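You operate a simulated robot arm through the tools that you are given. There is no shell and no other tool. Be economical: measure what you need, move in short steps, check, and stop when the job is done.

You run a simulated two-armed robot. Do the job below in one go: nothing can be reset, and whatever is moved stays where it is left.

TASK
Try both plug gauges in bush 1: cream tray if good, blue if tight, black if worn.
Fine: each gauge goes back on its stand.

It is judged by the outcome, as a careful person would: the job done as asked, and still so three seconds after it is handed in. It fails if anything else is knocked over, pushed out of place, dropped, spilled or broken.

THE ROBOT
Two 7-joint arms with fingered hands on one trunk, on a base that drives. Base frame: it is fixed to the floor where the robot stands at the start and does not move with it; the origin is under the middle of the robot, x ahead of it, y to its left, z up; the surface under the hand at the start is at about z = 880. Readings come in mm, degrees, newtons and seconds.
The left shoulder is at the start at [70, 172, 1277], the right one opposite. Places, roughly: dish black [900, -400, 900]; dish blue [900, -300, 900]; dish cream [900, -200, 900]. Payload 5 kg a hand.
The TCP of each hand is the grasp point between the finger pads, 43 mm short of the fingertips. In the tool frame z runs along the fingers and y along their closing line. The gripper opens to 144 mm. The gripper's body begins 50 mm behind the TCP. The gripper is a hand of 5 fingers: y runs from the thumb to the fingers, the wrist lies at [-21, -124, -221] in the tool frame, and closing takes about 1.5 s.
Orientation is told as [roll, pitch, yaw] about the base's x, y, z axes, in that order, counted from this pose: with the fingers straight down and the wrist toward the robot, the tool's x, y and z point along [0, 1, 0], [1, 0, 0] and [0, 0, -1] of the base frame.

THE INTERFACE
- The arms move only by the tool play_rows. It takes "left_targets", "right_targets" or both (then of equal length, played together; a hand with none holds still); each is a list of rows, each a list of 3 entries, a list of its own where there are three numbers: the turn, a rotation vector about the tool's x, y, z in units of 60 degrees (1.0 is 60 degrees), then the shift along the tool's x, y, z in units of 500 mm (1.0 is 500 mm), then the gripper command, from -1 (fully open) to 1 (shut), values between in proportion. In form: [[[rx, ry, rz], [x, y, z], fingers], ...]. A call has 1 to 10 rows; each row is the pose to reach, as a shift and turn from the pose commanded when the call began, along the tool's axes at that moment. A call with a number of a shift or a turn outside -1 to 1 is refused whole. Each row takes 0.2 s and may step no farther than 50 mm and 8.6 degrees from the row before; otherwise, or with a gripper value out of range, the whole call is refused. A pose out of reach is approached as far as the arm can. The call stops where the force on the tool passes 50 N (or 10 N more than at its start, if that is more) or the arm is blocked; 0.2 s more then pass. Each finger travels about 45 mm/s and halts on what it meets, pressing with about 26 N; the grip force reading is that of the motor and also rises with nothing between the fingers. The clock runs only during rows and for 0.2 s after the last one: add rows that repeat a pose to give the fingers time. It gives the time, the measured TCP pose, the force on the tool (base axes), the opening and the grip force at its end, in the units of the frame above (readings bear some noise), with the torque about the TCP (base axes, N m) and any sound that the robot's microphone picked up, and new pictures: "show" is both (left out), scene, wrist or none (wrist: the cameras of the hands that moved).
- Cameras (640 x 400 px; columns grow to the right, rows downward): "scene" is now at [134.3, -17.2, 1511.8]; the picture's right is [-0.20, -0.98, 0.00], its down [-0.55, 0.11, -0.83] and it looks along [0.81, -0.17, -0.56] (base axes); focal length 254 px, centre (320, 200). "left" rides on the left gripper at [-86, -108, -168] in its tool frame; the picture's right is [-0.80, -0.28, 0.53], its down [0.54, -0.73, 0.42] and it looks along [0.27, 0.63, 0.73] (tool axes); focal length 275 px, centre (320, 200). "right" rides on the right gripper at [86, -108, -168] in its tool frame; the picture's right is [-0.80, 0.28, -0.53], its down [-0.54, -0.73, 0.42] and it looks along [-0.27, 0.63, 0.73] (tool axes); focal length 275 px, centre (320, 200). There is no depth. A picture from a camera that has moved, and an enlarged one, comes with that camera's place and axes in the base frame and with its lens.
- move_column(by): slides the trunk up (or, below 0, down) by that many mm; the arms and the scene camera ride with it, the base frame stays. It gives what a move gives, with no picture.
- roll_base(legs): drives the robot by 1 to 6 legs, each [ahead, left, turn to the left] in mm, mm and degrees, along the robot's own axes; the way and the turn of a leg run together, so that a leg with both is an arc; at most 1500 mm and 180 degrees a leg. The arms and the cameras ride along, it lands a little off, and it stops where it bumps. It gives what a move gives, and a new picture of the scene camera.
- grasp_type(shape, hand): the hand has 5 fingers and takes this shape, open, in about a second: jaw (thumb against the fingers, like two jaws); tri (thumb and two fingers); tip (a fingertip pinch); poke (one finger out to press); point (the index stretched); flat (the hand flat); cup (the hand cupped); fist (a fist). The gripper value then closes the fingers along that shape, each until it touches; the sizes above hold for jaw. It gives what a move gives, with no picture.
- aim_head(pan, tilt): turns the head with the scene camera to pan (to the left, within 86 degrees either way) and tilt (down, from -29 to 69), counted from straight ahead of the robot. It gives what a move gives, and a new picture of the scene camera.
- close_up(camera, box): a new picture of the part [left, top, right, bottom] of that camera's present view, enlarged. The clock stands still meanwhile.
- hand_in(): hands the job in; it is judged then, once.

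Go step by step. Nothing tells you exact positions but the pictures and the camera data: compare them with the known pose of the tool, close in by small moves and look again before you grip or let go. The budget is 120 turns and 260 pictures, counting those below and the enlarged ones. Unless the task says otherwise, let go and move clear before handing in, and close with one line.

The tools are called after "Call:" by a JSON object that holds its "method" and its "body". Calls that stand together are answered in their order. play_rows: Moves the arms, as the interface text tells. Its arguments: {"type":"object","properties":{"left_targets":{"type":"array","items":{"type":"array"}},"right_targets":{"type":"array","items":{"type":"array"}},"show":{"type":"string","enum":["both","scene","wrist","none"]}},"required":[]} The other tools are called the same way: move_column (by) slides the trunk up or down; grasp_type (shape, hand) gives the hand a shape; roll_base (legs) drives the base; aim_head (pan, tilt) turns the head that bears the scene camera; close_up (camera, box) takes an enlarged picture of a part of a camera's view; hand_in () hands the job in.

At the start:

```text
time_s: 0.0
left_eef_pos: [786.3, 133.3, 1155.4]
left_tcp_rot: [0.0, 0.1, 0.1]
left_contact_force: [0.3, 0.1, 0.3]
left_ft_torque: [0.05, -0.01, -0.04]
left_finger_gap: 143.4
left_grip_force: 0.0
left_shape: jaw
right_eef_pos: [732.6, -393.5, 1200.9]
right_tcp_rot: [0.0, 0.0, 0.0]
right_contact_force: [0.1, -0.4, 0.6]
right_ft_torque: [0.02, -0.03, 0.02]
right_finger_gap: 143.8
right_grip_force: 0.0
right_shape: jaw
trunk travel left (down, up): [-375.0, 565.0]
robot x, y, heading: [-1.3, 3.3, -0.0]
head pan, tilt: [-11.5, 34.3]
```

scene: 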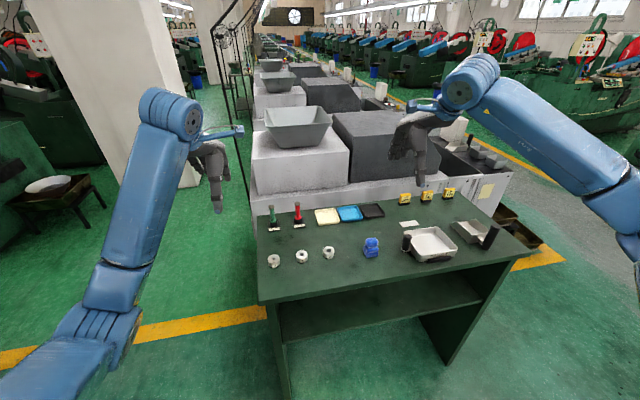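
right: 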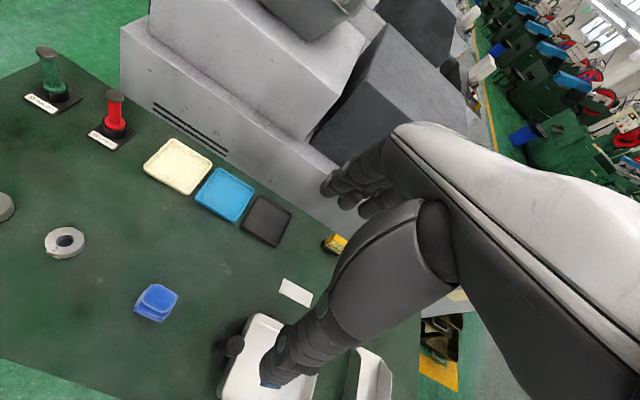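
left: 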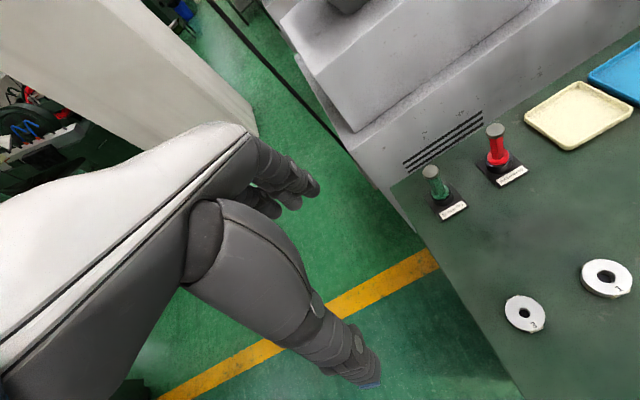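

I see a table with a green and a red gauge on stands, three bushes, and three trays. I'll enlarge the views to read the labels first.

Call:
{"method": "close_up", "body": {"camera": "scene", "box": [250, 190, 410, 290]}}

Call:
{"method": "close_up", "body": {"camera": "left", "box": [400, 110, 640, 350]}}

Call:
{"method": "close_up", "body": {"camera": "right", "box": [0, 30, 240, 270]}}

```text
4.00 times, centred on (330, 240) of scene
camera zoom: at [134.3, -17.2, 1511.8], right [-0.2, -0.98, 0.0], down [-0.55, 0.11, -0.83], along [0.81, -0.17, -0.56], focal length 1014 px, centre (280, 40)
```

zoom: 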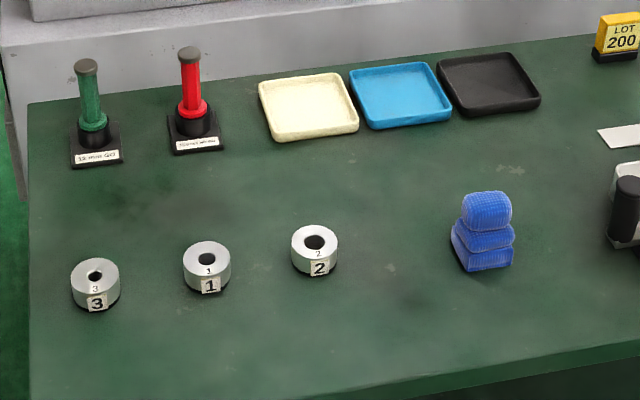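

```text
1.67 times, centred on (520, 230) of left
camera zoom: at [680.1, 47.8, 1321.8], right [-0.28, -0.8, -0.53], down [-0.73, 0.54, -0.42], along [0.63, 0.27, -0.73], focal length 459 px, centre (-13, 150)
```

zoom: 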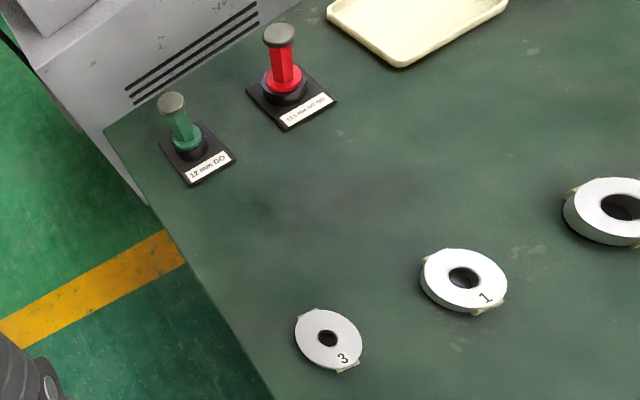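

```text
1.67 times, centred on (120, 150) of right
camera zoom: at [625.5, -307.0, 1368.2], right [0.28, -0.8, 0.53], down [-0.73, -0.54, -0.42], along [0.63, -0.27, -0.73], focal length 459 px, centre (653, 283)
```

zoom: 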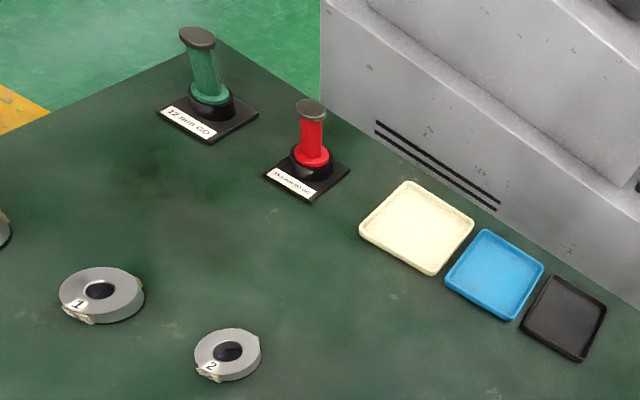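

The gauges are green "12 mm GO" at about (900, 0) and red NO GO at about (900, -100). Bush 1 is at about (718, -76). I'll move the left arm out of the way and bring the right hand over the gauges, turned so that it closes along y and stays clear of the machine behind.

Call:
{"method": "play_rows", "body": {"right_targets": [[[0, 0, -0.141], [0.084, 0.036, 0.014], -1], [[0, 0, -0.282], [0.167, 0.073, 0.028], -1], [[0, 0, -0.423], [0.251, 0.109, 0.042], -1], [[0, 0, -0.564], [0.335, 0.145, 0.057], -1], [[0, 0, -0.705], [0.418, 0.181, 0.071], -1], [[0, 0, -0.846], [0.502, 0.218, 0.086], -1], [[0, 0, -0.987], [0.586, 0.254, 0.1], -1], [[0, 0, -0.987], [0.586, 0.254, 0.1], -1]], "left_targets": [[[0, 0, 0], [0.06, -0.03, 0], -1], [[0, 0, 0], [0.12, -0.06, 0], -1], [[0, 0, 0], [0.18, -0.09, 0], -1], [[0, 0, 0], [0.24, -0.12, 0], -1], [[0, 0, 0], [0.3, -0.15, 0], -1], [[0, 0, 0], [0.36, -0.18, 0], -1], [[0, 0, 0], [0.4, -0.2, 0], -1], [[0, 0, 0], [0.4, -0.2, 0], -1]]}}

```text
time_s: 1.8
left_eef_pos: [682.0, 333.5, 1157.7]
left_tcp_rot: [0.1, -0.3, 0.0]
left_contact_force: [-1.0, -0.8, -0.5]
left_ft_torque: [0.0, -0.11, 0.01]
left_finger_gap: 143.6
left_grip_force: 0.0
left_shape: jaw
right_eef_pos: [788.2, -206.0, 1162.5]
right_tcp_rot: [-6.6, 0.7, 41.9]
right_contact_force: [-1.9, 0.4, 0.5]
right_ft_torque: [0.03, -0.09, -0.05]
right_finger_gap: 143.5
right_grip_force: 0.2
right_shape: jaw
right hand out of reach, approached as far as the arm can: row 5, 6, 7, 8
trunk travel left (down, up): [-375.0, 565.0]
robot x, y, heading: [-3.1, -2.4, 0.2]
head pan, tilt: [-11.5, 34.3]
camera scene: at [130.4, -17.7, 1512.3], right [-0.2, -0.98, 0.0], down [-0.55, 0.11, -0.83], along [0.81, -0.16, -0.56], focal length 254 px, centre (320, 200)
camera right: at [638.4, -199.1, 1319.8], right [0.7, -0.35, 0.62], down [-0.15, -0.92, -0.35], along [0.69, 0.15, -0.7], focal length 275 px, centre (320, 200)
camera left: at [574.4, 247.6, 1323.7], right [-0.28, -0.8, -0.54], down [-0.72, 0.54, -0.43], along [0.63, 0.27, -0.73], focal length 275 px, centre (320, 200)
```

scene: 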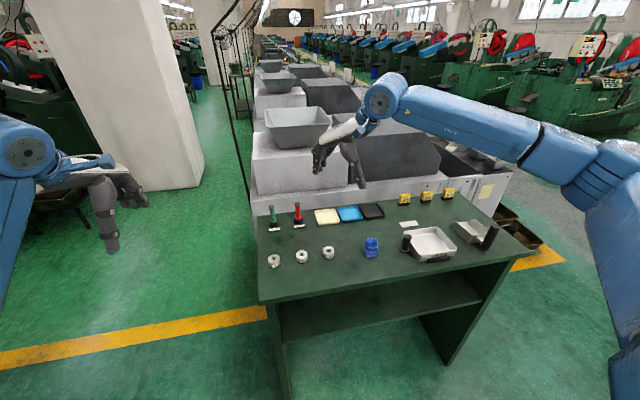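
right: 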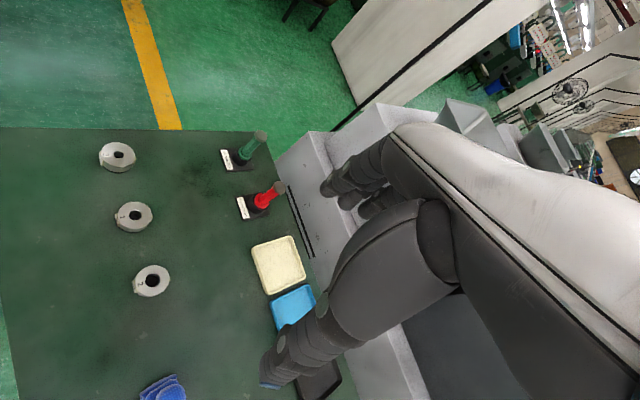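
left: 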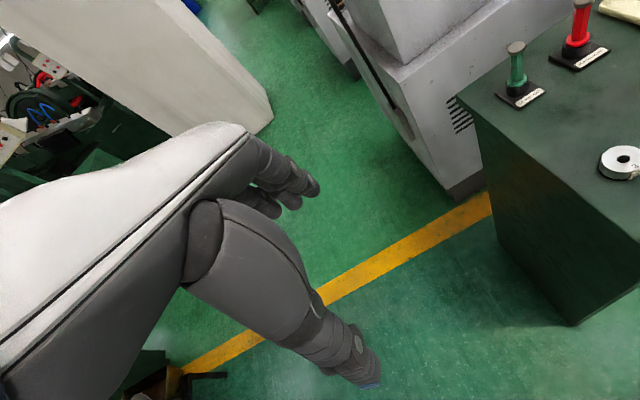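

The right arm can't reach that far across, so I'll drive the base left and slightly forward to bring the gauges into its natural reach.

Call:
{"method": "roll_base", "body": {"legs": [[0, 220, 0], [80, 0, 0]]}}

```text
time_s: 4.2
left_eef_pos: [763.2, 556.5, 1156.1]
left_tcp_rot: [0.0, 0.0, 0.0]
left_contact_force: [0.4, 1.1, 0.2]
left_ft_torque: [-0.02, -0.04, 0.0]
left_finger_gap: 144.1
left_grip_force: 0.0
left_shape: jaw
right_eef_pos: [868.7, 16.6, 1160.8]
right_tcp_rot: [-6.6, 0.9, 41.7]
right_contact_force: [-0.1, 0.9, 0.8]
right_ft_torque: [-0.01, 0.0, 0.0]
right_finger_gap: 143.7
right_grip_force: 0.0
right_shape: jaw
trunk travel left (down, up): [-375.0, 565.0]
robot x, y, heading: [79.7, 221.3, 0.2]
head pan, tilt: [-11.5, 34.3]
camera scene: at [212.7, 206.1, 1512.1], right [-0.2, -0.98, 0.0], down [-0.55, 0.11, -0.83], along [0.81, -0.17, -0.56], focal length 254 px, centre (320, 200)
```

scene: 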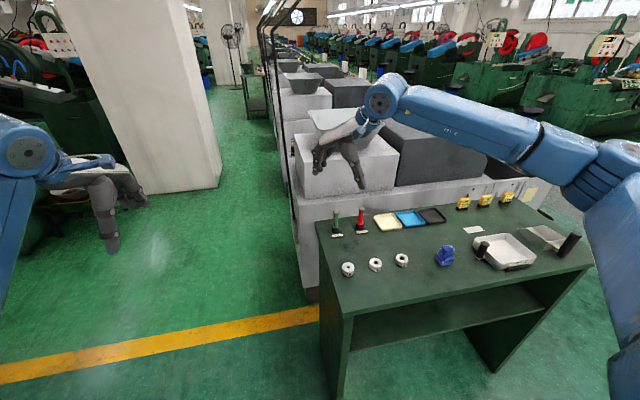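

The right hand is now roughly above the green gauge. I'll turn it back toward yaw 0, check the pose, and look around.

Call:
{"method": "play_rows", "body": {"right_targets": [[[0, 0, 0.14], [0, -0.08, -0.02], -1], [[0, 0, 0.28], [0, -0.12, -0.02], -1], [[0, 0, 0.42], [0, -0.14, -0.02], -1], [[0, 0, 0.56], [0, -0.16, -0.02], -1], [[0, 0, 0.695], [0, -0.16, -0.02], -1]], "show": "none"}}

Call:
{"method": "aim_head", "body": {"pan": -15, "tilt": 40}}

```text
time_s: 5.4
left_eef_pos: [764.4, 557.0, 1154.0]
left_tcp_rot: [0.0, 0.1, 0.0]
left_contact_force: [-0.1, 0.9, 0.0]
left_ft_torque: [0.0, 0.04, 0.0]
left_finger_gap: 143.9
left_grip_force: 0.1
left_shape: jaw
right_eef_pos: [811.1, -35.4, 1169.3]
right_tcp_rot: [-5.5, -3.6, 0.2]
right_contact_force: [0.2, 1.5, 0.8]
right_ft_torque: [-0.04, 0.02, 0.0]
right_finger_gap: 144.1
right_grip_force: 0.2
right_shape: jaw
trunk travel left (down, up): [-375.0, 565.0]
robot x, y, heading: [78.0, 224.4, -0.2]
head pan, tilt: [-11.5, 34.3]
```

```text
time_s: 6.0
left_eef_pos: [765.0, 556.0, 1155.3]
left_tcp_rot: [0.0, 0.0, 0.1]
left_contact_force: [-0.2, 0.6, -0.7]
left_ft_torque: [0.02, 0.01, 0.0]
left_finger_gap: 143.6
left_grip_force: 0.1
left_shape: jaw
right_eef_pos: [809.4, -35.6, 1170.1]
right_tcp_rot: [-5.6, -3.6, 0.4]
right_contact_force: [0.4, -1.3, 0.2]
right_ft_torque: [0.04, -0.02, 0.0]
right_finger_gap: 143.8
right_grip_force: 0.0
right_shape: jaw
trunk travel left (down, up): [-375.0, 565.0]
robot x, y, heading: [79.4, 223.1, -0.1]
head pan, tilt: [-15.0, 40.0]
camera scene: at [209.7, 201.3, 1503.2], right [-0.26, -0.97, 0.0], down [-0.62, 0.17, -0.77], along [0.74, -0.2, -0.64], focal length 254 px, centre (320, 200)
```

scene: 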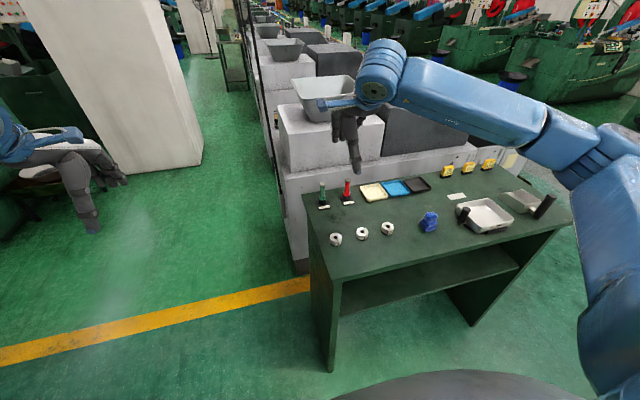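

Pose control works. I'll take a precise close-up of the gauges and bushes before approaching.

Call:
{"method": "close_up", "body": {"camera": "scene", "box": [300, 170, 460, 270]}}

Call:
{"method": "close_up", "body": {"camera": "scene", "box": [305, 170, 369, 210]}}

```text
4.00 times, centred on (380, 220) of scene
camera zoom: at [209.7, 201.3, 1503.2], right [-0.26, -0.97, 0.0], down [-0.62, 0.17, -0.77], along [0.74, -0.2, -0.64], focal length 1014 px, centre (80, 120)
```

zoom: 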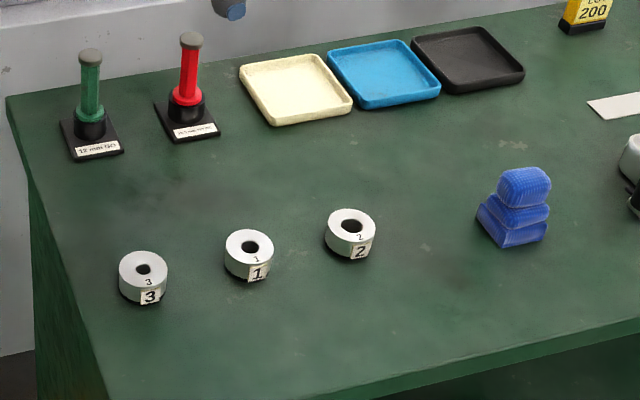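

```text
10.00 times, centred on (337, 190) of scene
camera zoom: at [209.7, 201.3, 1503.2], right [-0.26, -0.97, 0.0], down [-0.62, 0.17, -0.77], along [0.74, -0.2, -0.64], focal length 2536 px, centre (150, 300)
```

zoom: 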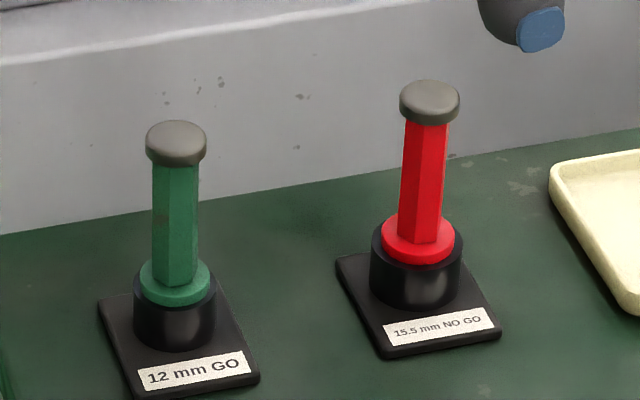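

Labels read "12 mm GO" (green) and "15.5 mm NO GO" (red). The green gauge stands at about (899, 7), with its hex handle from z≈914 to 968 and a cap on top. I'll level the hand and move above it with the fingers partly closed.

Call:
{"method": "play_rows", "body": {"right_targets": [[[0.03, 0.045, 0], [0.03, 0.04, 0.06], 0], [[0.06, 0.093, 0], [0.06, 0.08, 0.12], 0], [[0.06, 0.093, 0], [0.086, 0.1, 0.12], 0], [[0.06, 0.093, 0], [0.086, 0.1, 0.12], 0], [[0.06, 0.093, 0], [0.086, 0.1, 0.12], 0], [[0.06, 0.093, 0], [0.086, 0.1, 0.12], 0]]}}

```text
time_s: 7.4
left_eef_pos: [764.9, 556.6, 1155.0]
left_tcp_rot: [0.0, 0.0, 0.1]
left_contact_force: [0.4, 0.2, 0.3]
left_ft_torque: [-0.02, -0.02, 0.0]
left_finger_gap: 143.9
left_grip_force: 0.0
left_shape: jaw
right_eef_pos: [862.6, 3.4, 1109.3]
right_tcp_rot: [0.0, -0.2, 0.1]
right_contact_force: [0.7, -0.3, 0.1]
right_ft_torque: [0.02, 0.0, -0.01]
right_finger_gap: 72.4
right_grip_force: 0.0
right_shape: jaw
trunk travel left (down, up): [-375.0, 565.0]
robot x, y, heading: [80.6, 227.8, -0.0]
head pan, tilt: [-15.0, 40.0]
camera scene: at [209.3, 201.5, 1503.2], right [-0.26, -0.97, 0.0], down [-0.62, 0.17, -0.77], along [0.74, -0.2, -0.64], focal length 254 px, centre (320, 200)
camera right: at [754.3, 87.9, 1275.8], right [0.29, -0.8, 0.53], down [-0.72, -0.54, -0.43], along [0.63, -0.26, -0.73], focal length 275 px, centre (320, 200)
```

scene: 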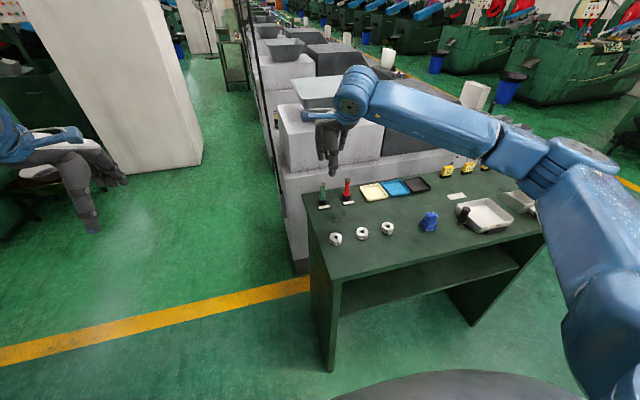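
right: 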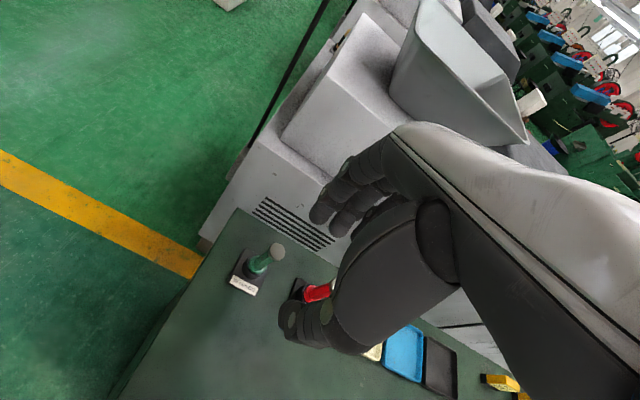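

The hand is level at (863, 3, 1109), and both cameras put the green gauge near (902, 8). I'll move over it with the fingertips just above the cap.

Call:
{"method": "play_rows", "body": {"right_targets": [[[0, 0, 0], [0.01, 0.04, 0.06], 0], [[0, 0, 0], [0.01, 0.077, 0.11], 0], [[0, 0, 0], [0.01, 0.077, 0.15], 0], [[0, 0, 0], [0.01, 0.077, 0.15], 0]]}}

Call:
{"method": "close_up", "body": {"camera": "scene", "box": [285, 150, 365, 210]}}

```text
time_s: 8.4
left_eef_pos: [764.3, 556.8, 1154.9]
left_tcp_rot: [0.0, 0.0, 0.1]
left_contact_force: [0.0, -0.3, -0.5]
left_ft_torque: [-0.02, -0.02, 0.02]
left_finger_gap: 143.7
left_grip_force: 0.2
left_shape: jaw
right_eef_pos: [902.5, 7.4, 1034.9]
right_tcp_rot: [0.0, -0.1, 0.1]
right_contact_force: [-0.4, -0.2, -0.6]
right_ft_torque: [0.0, 0.0, 0.02]
right_finger_gap: 72.1
right_grip_force: 0.0
right_shape: jaw
trunk travel left (down, up): [-375.0, 565.0]
robot x, y, heading: [81.6, 222.8, -0.1]
head pan, tilt: [-15.0, 40.0]
camera scene: at [209.6, 201.6, 1503.2], right [-0.26, -0.97, 0.0], down [-0.62, 0.17, -0.77], along [0.74, -0.2, -0.64], focal length 254 px, centre (320, 200)
camera right: at [794.0, 93.9, 1201.6], right [0.29, -0.8, 0.53], down [-0.72, -0.54, -0.42], along [0.63, -0.26, -0.73], focal length 275 px, centre (320, 200)
```

scene: 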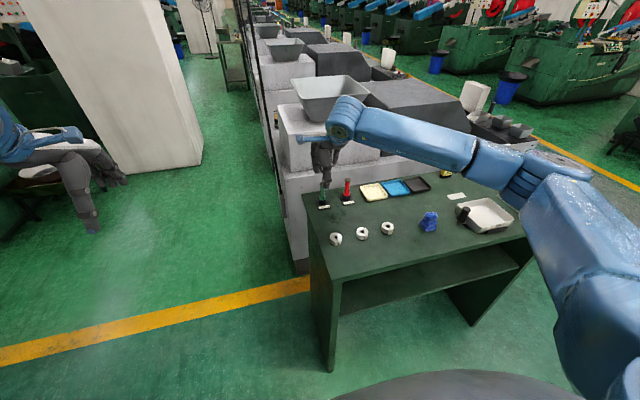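
right: 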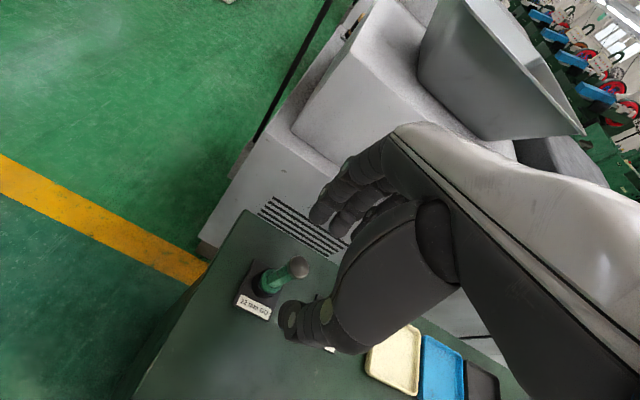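

```text
6.67 times, centred on (325, 180) of scene
camera zoom: at [209.6, 201.6, 1503.2], right [-0.26, -0.97, 0.0], down [-0.62, 0.17, -0.77], along [0.74, -0.2, -0.64], focal length 1691 px, centre (287, 333)
```

zoom: 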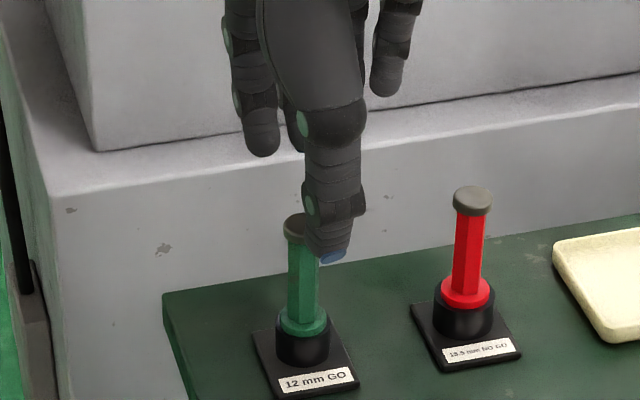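

The gauge looks centred at about (904, 10). I'll shift slightly and lower around the handle, down to a TCP height of about 962.

Call:
{"method": "play_rows", "body": {"right_targets": [[[0, 0, 0], [0.006, 0.003, 0.0], 0], [[0, 0, 0], [0.006, 0.003, 0.05], 0], [[0, 0, 0], [0.006, 0.003, 0.1], 0], [[0, 0, 0], [0.006, 0.003, 0.145], 0], [[0, 0, 0], [0.006, 0.003, 0.145], 0]]}}

Call:
{"method": "close_up", "body": {"camera": "scene", "box": [285, 150, 365, 210]}}

Call:
{"method": "close_up", "body": {"camera": "right", "box": [220, 140, 420, 380]}}

```text
time_s: 9.6
left_eef_pos: [764.6, 555.9, 1155.5]
left_tcp_rot: [0.1, 0.0, 0.1]
left_contact_force: [0.0, -0.4, -0.2]
left_ft_torque: [-0.02, 0.01, -0.01]
left_finger_gap: 144.0
left_grip_force: 0.0
left_shape: jaw
right_eef_pos: [902.2, 10.5, 961.3]
right_tcp_rot: [0.0, -0.1, 0.1]
right_contact_force: [-0.2, -1.1, -0.6]
right_ft_torque: [0.0, -0.03, -0.02]
right_finger_gap: 72.6
right_grip_force: 0.1
right_shape: jaw
trunk travel left (down, up): [-375.0, 565.0]
robot x, y, heading: [82.9, 219.2, 0.2]
head pan, tilt: [-15.0, 40.0]
camera scene: at [209.2, 201.3, 1503.2], right [-0.26, -0.97, 0.0], down [-0.62, 0.17, -0.77], along [0.74, -0.2, -0.64], focal length 254 px, centre (320, 200)
camera right: at [794.0, 96.0, 1128.1], right [0.29, -0.8, 0.53], down [-0.72, -0.54, -0.43], along [0.63, -0.26, -0.73], focal length 275 px, centre (320, 200)
```

scene: 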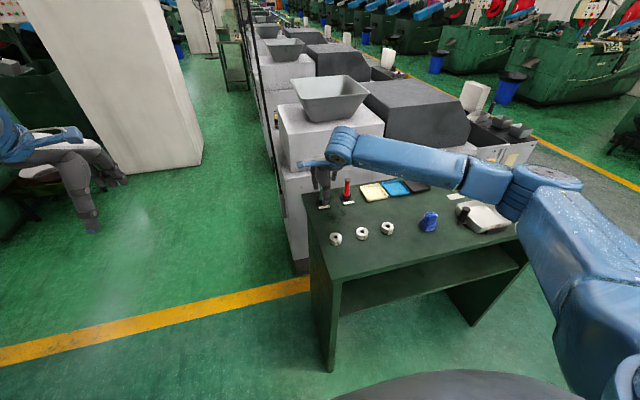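
right: 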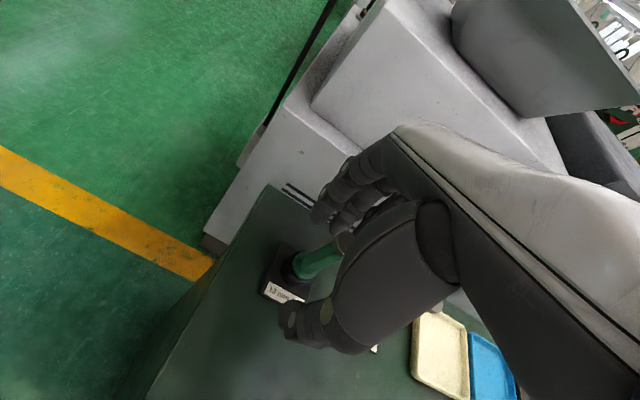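

```text
6.67 times, centred on (325, 180) of scene
camera zoom: at [209.2, 201.3, 1503.2], right [-0.26, -0.97, 0.0], down [-0.62, 0.17, -0.77], along [0.74, -0.2, -0.64], focal length 1691 px, centre (287, 333)
```

zoom: 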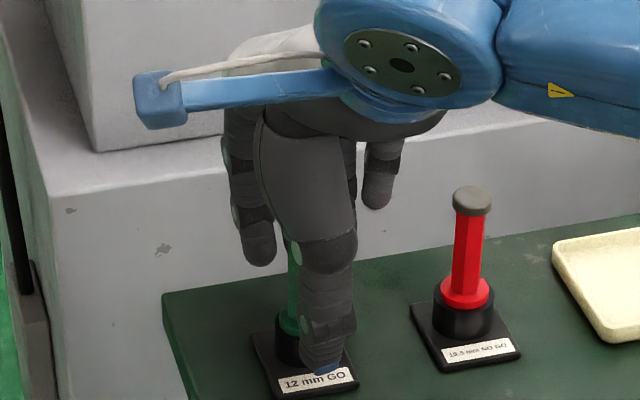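

```text
1.67 times, centred on (320, 260) of right
camera zoom: at [794.0, 96.0, 1128.1], right [0.29, -0.8, 0.53], down [-0.72, -0.54, -0.43], along [0.63, -0.26, -0.73], focal length 459 px, centre (320, 100)
```

zoom: 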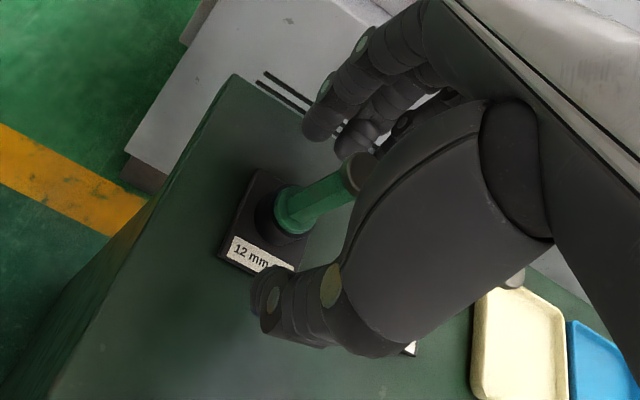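

The fingers straddle the handle well. I'll shift 2 mm forward and close most of the way, then look.

Call:
{"method": "play_rows", "body": {"right_targets": [[[0, 0, 0], [0, 0.004, 0], 0.3], [[0, 0, 0], [0, 0.004, 0], 0.6], [[0, 0, 0], [0, 0.004, 0], 0.6], [[0, 0, 0], [0, 0.004, 0], 0.6]], "show": "none"}}

Call:
{"method": "close_up", "body": {"camera": "scene", "box": [285, 150, 365, 210]}}

Call:
{"method": "close_up", "body": {"camera": "right", "box": [220, 140, 420, 380]}}

```text
time_s: 10.6
left_eef_pos: [764.5, 556.3, 1156.5]
left_tcp_rot: [0.0, -0.1, 0.1]
left_contact_force: [0.0, -0.8, -0.3]
left_ft_torque: [0.0, 0.01, 0.0]
left_finger_gap: 143.7
left_grip_force: 0.0
left_shape: jaw
right_eef_pos: [904.3, 10.8, 961.5]
right_tcp_rot: [0.2, -0.2, 0.2]
right_contact_force: [0.0, 0.2, -0.4]
right_ft_torque: [-0.01, 0.04, 0.0]
right_finger_gap: 29.4
right_grip_force: 0.1
right_shape: jaw
trunk travel left (down, up): [-375.0, 565.0]
robot x, y, heading: [78.3, 223.3, -0.1]
head pan, tilt: [-15.0, 40.0]
```

```text
6.67 times, centred on (325, 180) of scene
camera zoom: at [209.4, 201.2, 1503.2], right [-0.26, -0.97, 0.0], down [-0.62, 0.17, -0.77], along [0.74, -0.2, -0.64], focal length 1691 px, centre (287, 333)
```

zoom: 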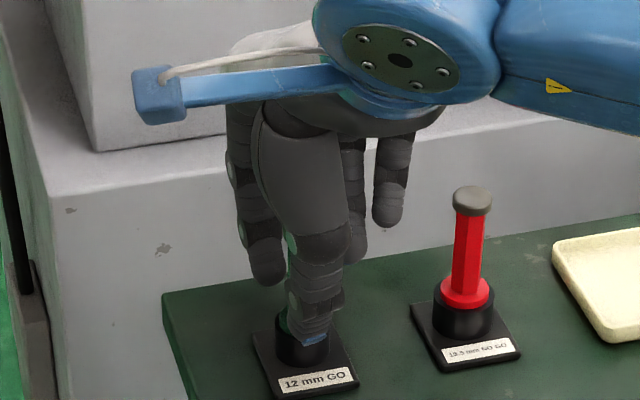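

```text
1.67 times, centred on (320, 260) of right
camera zoom: at [796.4, 95.8, 1128.7], right [0.29, -0.8, 0.53], down [-0.72, -0.54, -0.43], along [0.63, -0.26, -0.73], focal length 459 px, centre (320, 100)
```

zoom: 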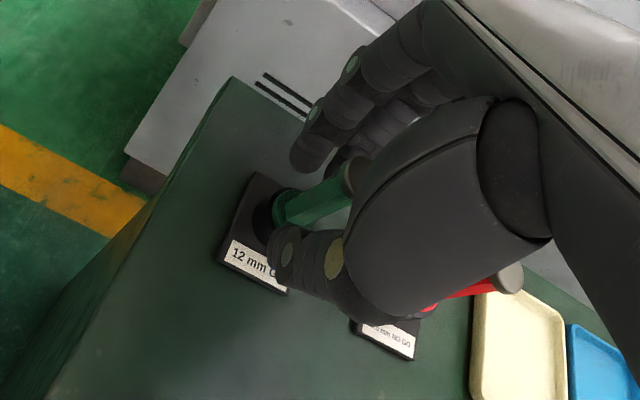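

The thumb sits a few mm right of the handle's axis. I'll shift the hand 3 mm left and close fully.

Call:
{"method": "play_rows", "body": {"right_targets": [[[0, 0, 0], [0.006, 0, 0], 0.6], [[0, 0, 0], [0.006, 0, 0], 0.75], [[0, 0, 0], [0.006, 0, 0], 0.85], [[0, 0, 0], [0.006, 0, 0], 1], [[0, 0, 0], [0.006, 0, 0], 1], [[0, 0, 0], [0.006, 0, 0], 1]], "show": "none"}}

Call:
{"method": "close_up", "body": {"camera": "scene", "box": [285, 150, 365, 210]}}

Call:
{"method": "close_up", "body": {"camera": "right", "box": [220, 140, 420, 380]}}

```text
time_s: 12.0
left_eef_pos: [764.4, 556.3, 1155.8]
left_tcp_rot: [0.0, 0.1, 0.1]
left_contact_force: [-0.2, -0.7, 0.7]
left_ft_torque: [0.01, 0.0, 0.02]
left_finger_gap: 143.6
left_grip_force: 0.0
left_shape: jaw
right_eef_pos: [906.3, 13.7, 962.0]
right_tcp_rot: [0.0, -0.1, 0.3]
right_contact_force: [0.5, 1.1, 0.8]
right_ft_torque: [-0.03, 0.0, -0.01]
right_finger_gap: 2.2
right_grip_force: 26.0
right_shape: jaw
trunk travel left (down, up): [-375.0, 565.0]
robot x, y, heading: [79.6, 220.0, -0.1]
head pan, tilt: [-15.0, 40.0]
```

```text
6.67 times, centred on (325, 180) of scene
camera zoom: at [209.3, 201.3, 1503.2], right [-0.26, -0.97, 0.0], down [-0.62, 0.17, -0.77], along [0.74, -0.2, -0.64], focal length 1691 px, centre (287, 333)
```

zoom: 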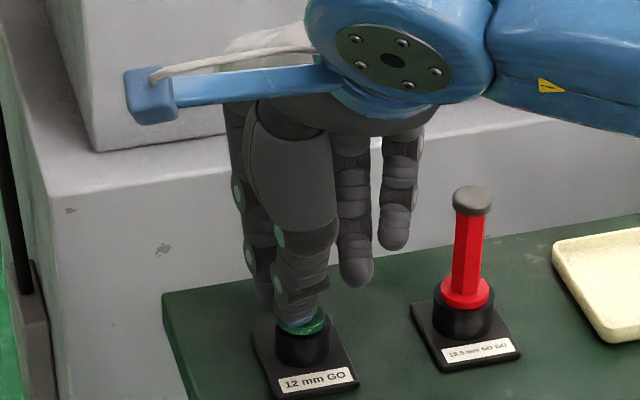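

```text
1.67 times, centred on (320, 260) of right
camera zoom: at [796.8, 99.0, 1129.1], right [0.29, -0.8, 0.53], down [-0.72, -0.54, -0.43], along [0.63, -0.26, -0.73], focal length 459 px, centre (320, 100)
```

zoom: 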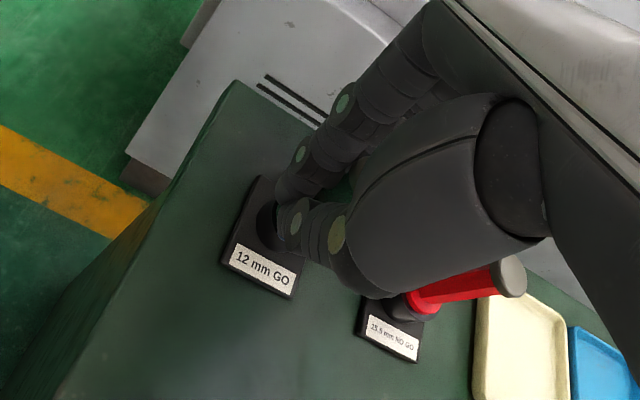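

The grip force is 26 N but the gap reads small. I'll lift slightly and look at how the gauge is held.

Call:
{"method": "play_rows", "body": {"right_targets": [[[0, 0, 0], [0, 0, -0.02], 1], [[0, 0, 0], [0, 0, -0.04], 1], [[0, 0, 0], [0, 0, -0.06], 1], [[0, 0, 0], [0, 0, -0.08], 1]], "show": "none"}}

Call:
{"method": "close_up", "body": {"camera": "scene", "box": [285, 150, 365, 210]}}

Call:
{"method": "close_up", "body": {"camera": "right", "box": [220, 140, 420, 380]}}

```text
time_s: 13.0
left_eef_pos: [764.5, 557.0, 1155.9]
left_tcp_rot: [0.0, 0.0, 0.1]
left_contact_force: [0.6, -0.1, 0.5]
left_ft_torque: [-0.02, -0.01, -0.01]
left_finger_gap: 143.8
left_grip_force: 0.1
left_shape: jaw
right_eef_pos: [904.9, 13.5, 1002.7]
right_tcp_rot: [0.2, -0.1, 0.2]
right_contact_force: [-0.6, -0.2, -0.1]
right_ft_torque: [0.0, 0.0, -0.01]
right_finger_gap: 2.6
right_grip_force: 26.3
right_shape: jaw
trunk travel left (down, up): [-375.0, 565.0]
robot x, y, heading: [80.6, 219.9, -0.2]
head pan, tilt: [-15.0, 40.0]
```

```text
6.67 times, centred on (325, 180) of scene
camera zoom: at [209.2, 201.3, 1503.2], right [-0.26, -0.97, 0.0], down [-0.62, 0.17, -0.77], along [0.74, -0.2, -0.64], focal length 1691 px, centre (287, 333)
```

zoom: 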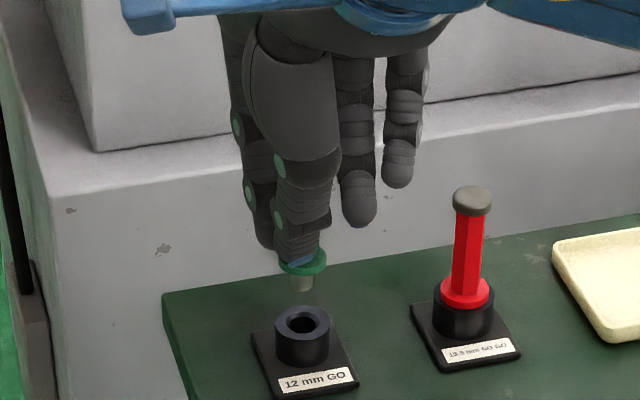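

```text
1.67 times, centred on (320, 260) of right
camera zoom: at [796.7, 98.5, 1170.4], right [0.29, -0.8, 0.53], down [-0.72, -0.54, -0.43], along [0.63, -0.26, -0.73], focal length 459 px, centre (320, 100)
```

zoom: 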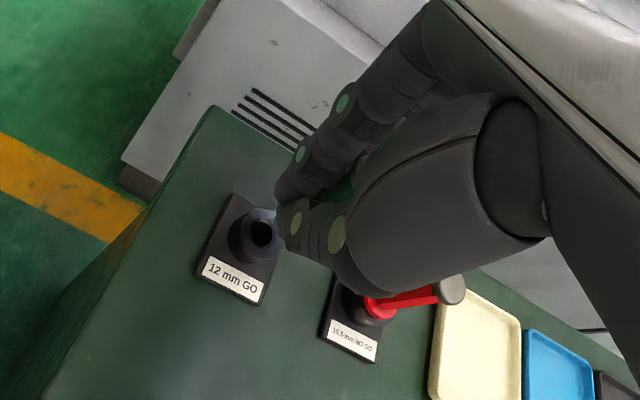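

The gauge is held upright and is clear of its stand. I'll carry it over bush 1 at about (716, -73), staying well above it.

Call:
{"method": "play_rows", "body": {"right_targets": [[[0, 0, 0], [0, 0, -0.06], 1], [[0, 0, 0], [-0.03, -0.07, -0.06], 1], [[0, 0, 0], [-0.06, -0.14, -0.06], 1], [[0, 0, 0], [-0.09, -0.21, -0.06], 1], [[0, 0, 0], [-0.13, -0.28, -0.06], 1], [[0, 0, 0], [-0.155, -0.34, -0.06], 1], [[0, 0, 0], [-0.173, -0.378, -0.06], 1], [[0, 0, 0], [-0.173, -0.378, -0.04], 1], [[0, 0, 0], [-0.173, -0.378, -0.04], 1]]}}

Call:
{"method": "close_up", "body": {"camera": "scene", "box": [310, 180, 430, 260]}}

Call:
{"method": "close_up", "body": {"camera": "right", "box": [170, 180, 390, 380]}}

```text
time_s: 15.0
left_eef_pos: [763.9, 556.3, 1156.2]
left_tcp_rot: [-0.1, 0.1, 0.0]
left_contact_force: [-0.2, 0.2, 1.0]
left_ft_torque: [-0.03, -0.02, -0.01]
left_finger_gap: 143.7
left_grip_force: 0.1
left_shape: jaw
right_eef_pos: [716.0, -73.1, 1021.2]
right_tcp_rot: [0.1, -0.1, 0.1]
right_contact_force: [0.6, 0.9, 0.1]
right_ft_torque: [0.01, 0.0, 0.0]
right_finger_gap: 2.1
right_grip_force: 25.9
right_shape: jaw
trunk travel left (down, up): [-375.0, 565.0]
robot x, y, heading: [80.4, 223.3, -0.0]
head pan, tilt: [-15.0, 40.0]
camera scene: at [209.1, 201.3, 1503.2], right [-0.26, -0.97, 0.0], down [-0.62, 0.17, -0.77], along [0.74, -0.2, -0.64], focal length 254 px, centre (320, 200)
camera right: at [607.5, 12.7, 1189.3], right [0.28, -0.8, 0.53], down [-0.72, -0.54, -0.43], along [0.63, -0.26, -0.73], focal length 275 px, centre (320, 200)
```

scene: 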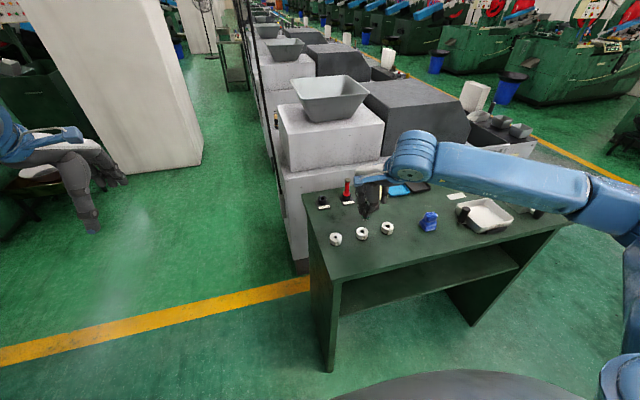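
right: 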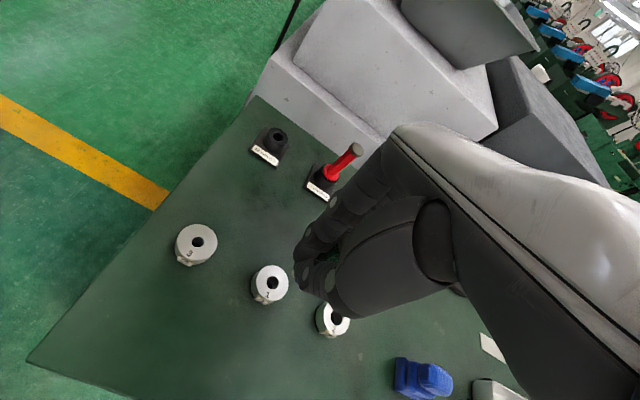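

```text
5.00 times, centred on (370, 220) of scene
camera zoom: at [209.1, 201.3, 1503.2], right [-0.26, -0.97, 0.0], down [-0.62, 0.17, -0.77], along [0.74, -0.2, -0.64], focal length 1268 px, centre (70, 100)
```

zoom: 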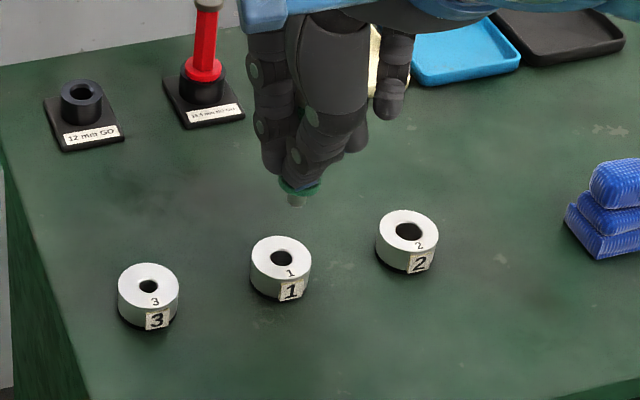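

```text
2.00 times, centred on (280, 280) of right
camera zoom: at [607.5, 12.7, 1189.3], right [0.28, -0.8, 0.53], down [-0.72, -0.54, -0.43], along [0.63, -0.26, -0.73], focal length 551 px, centre (400, 40)
```

zoom: 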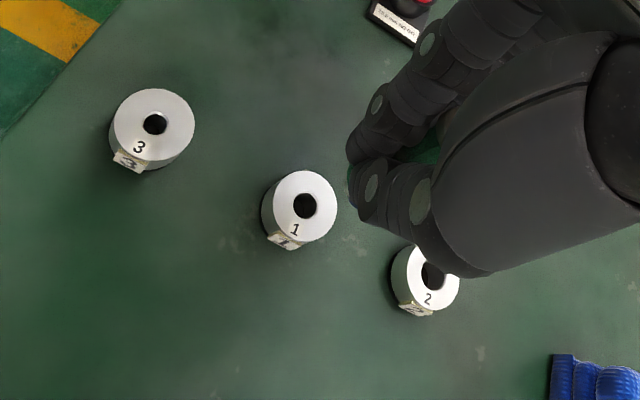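

The gauge is close above bush 1. I'll lower until the plug end is just over the hole and compare again.

Call:
{"method": "play_rows", "body": {"right_targets": [[[0, 0, 0], [0.004, 0, 0.03], 1], [[0, 0, 0], [0.004, 0, 0.06], 1], [[0, 0, 0], [0.004, 0, 0.07], 1], [[0, 0, 0], [0.004, 0, 0.07], 1]], "show": "none"}}

Call:
{"method": "close_up", "body": {"camera": "scene", "box": [340, 210, 388, 240]}}

Call:
{"method": "close_up", "body": {"camera": "right", "box": [230, 200, 350, 320]}}

```text
time_s: 16.0
left_eef_pos: [764.8, 555.3, 1154.6]
left_tcp_rot: [-0.1, 0.0, 0.0]
left_contact_force: [0.5, -0.1, 0.5]
left_ft_torque: [0.01, 0.02, 0.0]
left_finger_gap: 143.9
left_grip_force: 0.1
left_shape: jaw
right_eef_pos: [717.0, -71.3, 986.4]
right_tcp_rot: [0.1, -0.1, 0.3]
right_contact_force: [0.3, -0.4, -1.0]
right_ft_torque: [0.01, 0.0, -0.01]
right_finger_gap: 2.3
right_grip_force: 26.0
right_shape: jaw
trunk travel left (down, up): [-375.0, 565.0]
robot x, y, heading: [78.7, 220.2, -0.3]
head pan, tilt: [-15.0, 40.0]
```

```text
13.33 times, centred on (364, 225) of scene
camera zoom: at [209.4, 201.1, 1503.2], right [-0.26, -0.97, 0.0], down [-0.62, 0.17, -0.77], along [0.74, -0.2, -0.64], focal length 3382 px, centre (-267, -133)
```

zoom: 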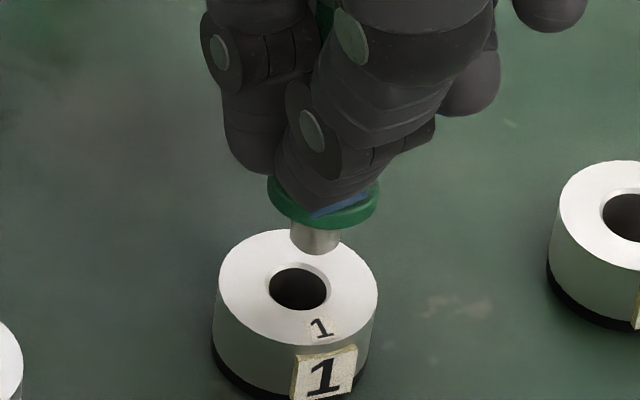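

```text
3.33 times, centred on (290, 260) of right
camera zoom: at [608.6, 13.7, 1154.4], right [0.29, -0.8, 0.53], down [-0.72, -0.54, -0.43], along [0.63, -0.26, -0.73], focal length 918 px, centre (420, 0)
```

zoom: 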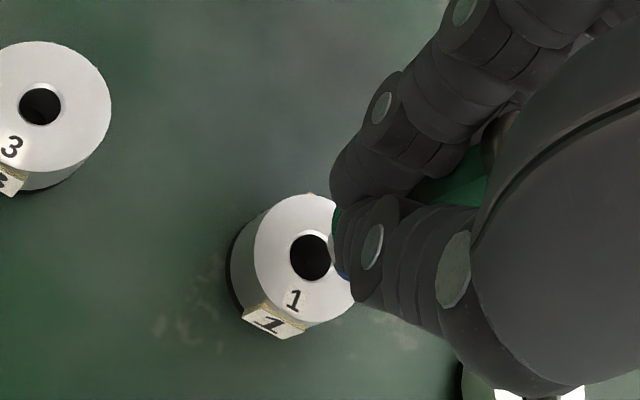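

The plug is a few millimetres right of the hole in this view. I'll nudge it left and go down 8 mm for a finer check.

Call:
{"method": "play_rows", "body": {"right_targets": [[[0, 0, 0], [0.0045, 0, 0], 1], [[0, 0, 0], [0.0045, 0, 0.016], 1], [[0, 0, 0], [0.0045, 0, 0.016], 1]], "show": "none"}}

Call:
{"method": "close_up", "body": {"camera": "scene", "box": [340, 210, 388, 240]}}

Call:
{"method": "close_up", "body": {"camera": "right", "box": [250, 210, 350, 310]}}

```text
time_s: 16.8
left_eef_pos: [764.3, 556.8, 1155.5]
left_tcp_rot: [0.0, 0.0, 0.1]
left_contact_force: [0.1, 0.2, -0.6]
left_ft_torque: [0.0, -0.03, -0.02]
left_finger_gap: 143.6
left_grip_force: 0.0
left_shape: jaw
right_eef_pos: [718.0, -68.9, 979.0]
right_tcp_rot: [0.0, -0.1, 0.1]
right_contact_force: [-0.6, -0.2, -0.8]
right_ft_torque: [0.01, -0.01, -0.03]
right_finger_gap: 2.5
right_grip_force: 26.1
right_shape: jaw
trunk travel left (down, up): [-375.0, 565.0]
robot x, y, heading: [79.5, 221.9, 0.1]
head pan, tilt: [-15.0, 40.0]
```

```text
13.33 times, centred on (364, 225) of scene
camera zoom: at [209.2, 201.2, 1503.2], right [-0.26, -0.97, 0.0], down [-0.62, 0.17, -0.77], along [0.74, -0.2, -0.64], focal length 3382 px, centre (-267, -133)
```

zoom: 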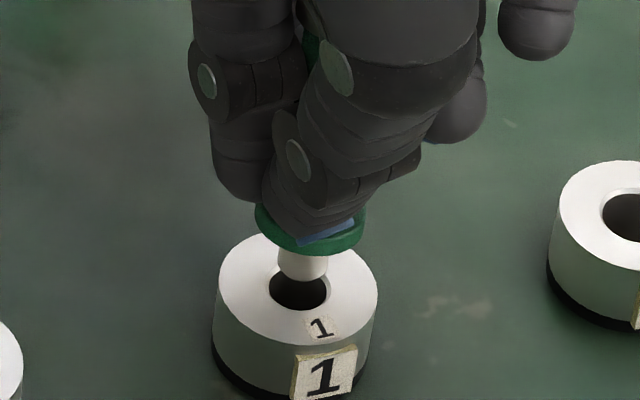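

```text
4.00 times, centred on (300, 260) of right
camera zoom: at [608.3, 16.2, 1146.4], right [0.29, -0.8, 0.53], down [-0.72, -0.54, -0.43], along [0.63, -0.26, -0.73], focal length 1101 px, centre (400, -40)
```

zoom: 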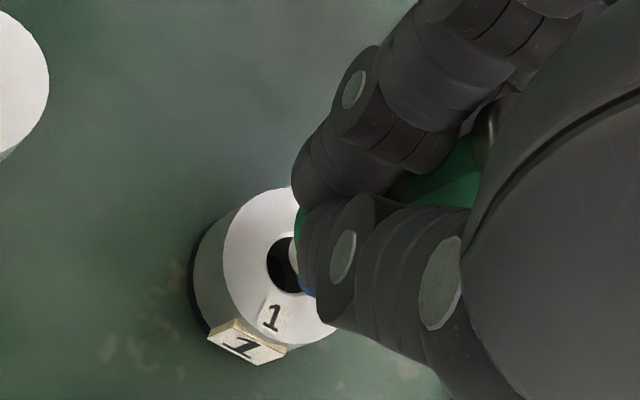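

The plug tip now lines up with the hole when projected down. I'll lower in small steps and watch the force.

Call:
{"method": "play_rows", "body": {"right_targets": [[[0, 0, 0], [-0.001, 0, 0.006], 1], [[0, 0, 0], [-0.001, 0, 0.012], 1], [[0, 0, 0], [-0.001, 0, 0.018], 1], [[0, 0, 0], [-0.001, 0, 0.024], 1]], "show": "none"}}

Call:
{"method": "close_up", "body": {"camera": "scene", "box": [340, 210, 388, 240]}}

```text
time_s: 17.8
left_eef_pos: [764.6, 556.2, 1155.1]
left_tcp_rot: [-0.1, 0.0, 0.0]
left_contact_force: [-0.1, -1.4, -0.3]
left_ft_torque: [0.02, 0.01, 0.02]
left_finger_gap: 143.7
left_grip_force: 0.0
left_shape: jaw
right_eef_pos: [717.4, -69.8, 967.6]
right_tcp_rot: [0.2, -0.3, 0.2]
right_contact_force: [0.6, 1.2, -0.7]
right_ft_torque: [0.04, 0.02, 0.0]
right_finger_gap: 2.3
right_grip_force: 26.4
right_shape: jaw
trunk travel left (down, up): [-375.0, 565.0]
robot x, y, heading: [81.2, 220.2, -0.3]
head pan, tilt: [-15.0, 40.0]
```

```text
13.33 times, centred on (364, 225) of scene
camera zoom: at [209.3, 201.1, 1503.2], right [-0.26, -0.97, 0.0], down [-0.62, 0.17, -0.77], along [0.74, -0.2, -0.64], focal length 3382 px, centre (-267, -133)
```

zoom: 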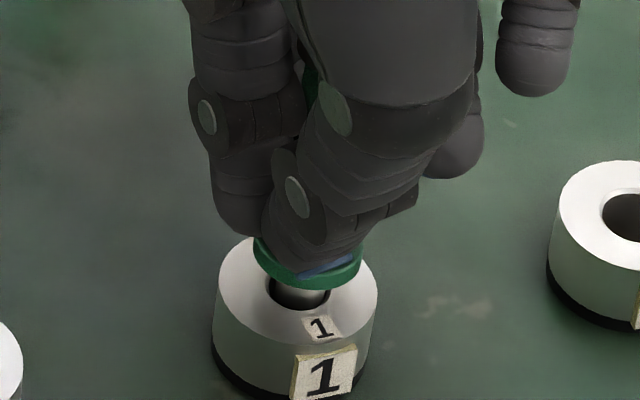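

The plug is entering freely without force. I'll continue down toward the flange.

Call:
{"method": "play_rows", "body": {"right_targets": [[[0, 0, 0], [0, 0, 0.006], 1], [[0, 0, 0], [0, 0, 0.012], 1], [[0, 0, 0], [0, 0, 0.017], 1], [[0, 0, 0], [0, 0, 0.021], 1], [[0, 0, 0], [0, 0, 0.024], 1]], "show": "none"}}

Call:
{"method": "close_up", "body": {"camera": "scene", "box": [340, 210, 388, 240]}}

```text
time_s: 19.0
left_eef_pos: [762.8, 555.5, 1156.7]
left_tcp_rot: [0.0, 0.0, 0.1]
left_contact_force: [-0.7, -0.8, 0.8]
left_ft_torque: [0.04, 0.01, -0.01]
left_finger_gap: 144.0
left_grip_force: 0.1
left_shape: jaw
right_eef_pos: [716.4, -69.4, 956.6]
right_tcp_rot: [0.1, -0.2, 0.2]
right_contact_force: [-2.5, 1.9, 8.9]
right_ft_torque: [-0.02, -0.01, 0.01]
right_finger_gap: 2.7
right_grip_force: 26.0
right_shape: jaw
trunk travel left (down, up): [-375.0, 565.0]
robot x, y, heading: [80.7, 223.4, -0.0]
head pan, tilt: [-15.0, 40.0]
```

```text
13.33 times, centred on (364, 225) of scene
camera zoom: at [208.2, 201.8, 1503.5], right [-0.26, -0.97, 0.0], down [-0.62, 0.17, -0.77], along [0.74, -0.2, -0.64], focal length 3382 px, centre (-267, -133)
```

zoom: 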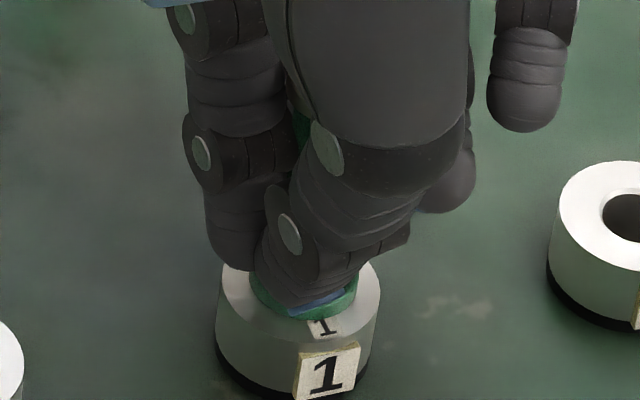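

The 12 mm GO passes fully, with the flange seated on the bush. I'll lift straight out and carry the gauge back above its stand along the reversed path.

Call:
{"method": "play_rows", "body": {"right_targets": [[[0, 0, 0], [0, 0, -0.03], 1], [[0, 0, 0], [0, 0, -0.08], 1], [[0, 0, 0], [0, 0, -0.14], 1], [[0, 0, 0], [0.03, 0.08, -0.14], 1], [[0, 0, 0], [0.06, 0.16, -0.14], 1], [[0, 0, 0], [0.1, 0.24, -0.14], 1], [[0, 0, 0], [0.14, 0.32, -0.14], 1], [[0, 0, 0], [0.1655, 0.378, -0.14], 1], [[0, 0, 0], [0.1655, 0.378, -0.094], 1], [[0, 0, 0], [0.1655, 0.378, -0.094], 1]], "show": "none"}}

Call:
{"method": "close_up", "body": {"camera": "scene", "box": [292, 178, 348, 213]}}

Call:
{"method": "close_up", "body": {"camera": "right", "box": [220, 140, 420, 380]}}

```text
time_s: 21.2
left_eef_pos: [765.8, 557.2, 1155.7]
left_tcp_rot: [0.1, 0.0, 0.1]
left_contact_force: [-0.8, 0.3, -0.2]
left_ft_torque: [0.01, 0.0, 0.03]
left_finger_gap: 143.5
left_grip_force: 0.1
left_shape: jaw
right_eef_pos: [906.0, 14.0, 1001.4]
right_tcp_rot: [0.1, -0.1, 0.2]
right_contact_force: [-0.4, 0.8, -0.6]
right_ft_torque: [-0.01, -0.04, -0.01]
right_finger_gap: 2.4
right_grip_force: 25.8
right_shape: jaw
trunk travel left (down, up): [-375.0, 565.0]
robot x, y, heading: [80.9, 221.1, -0.2]
head pan, tilt: [-15.0, 40.0]
```

```text
11.43 times, centred on (320, 196) of scene
camera zoom: at [209.4, 201.7, 1503.2], right [-0.26, -0.97, 0.0], down [-0.62, 0.17, -0.77], along [0.74, -0.2, -0.64], focal length 2898 px, centre (320, 251)
```

zoom: 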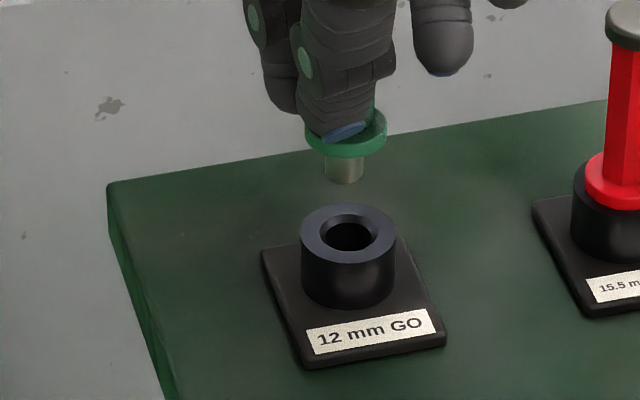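

```text
1.67 times, centred on (320, 260) of right
camera zoom: at [795.8, 99.7, 1169.0], right [0.29, -0.8, 0.53], down [-0.72, -0.54, -0.43], along [0.63, -0.26, -0.73], focal length 459 px, centre (320, 100)
```

zoom: 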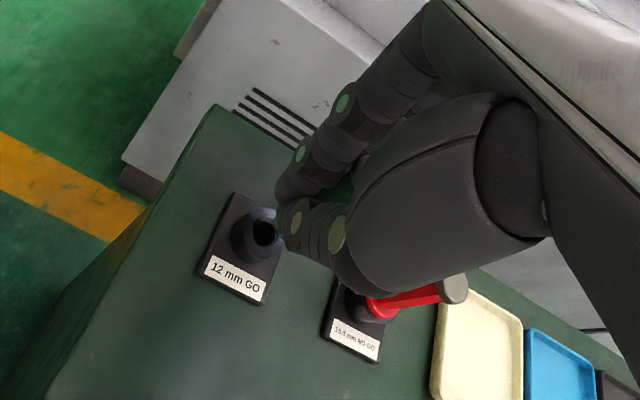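

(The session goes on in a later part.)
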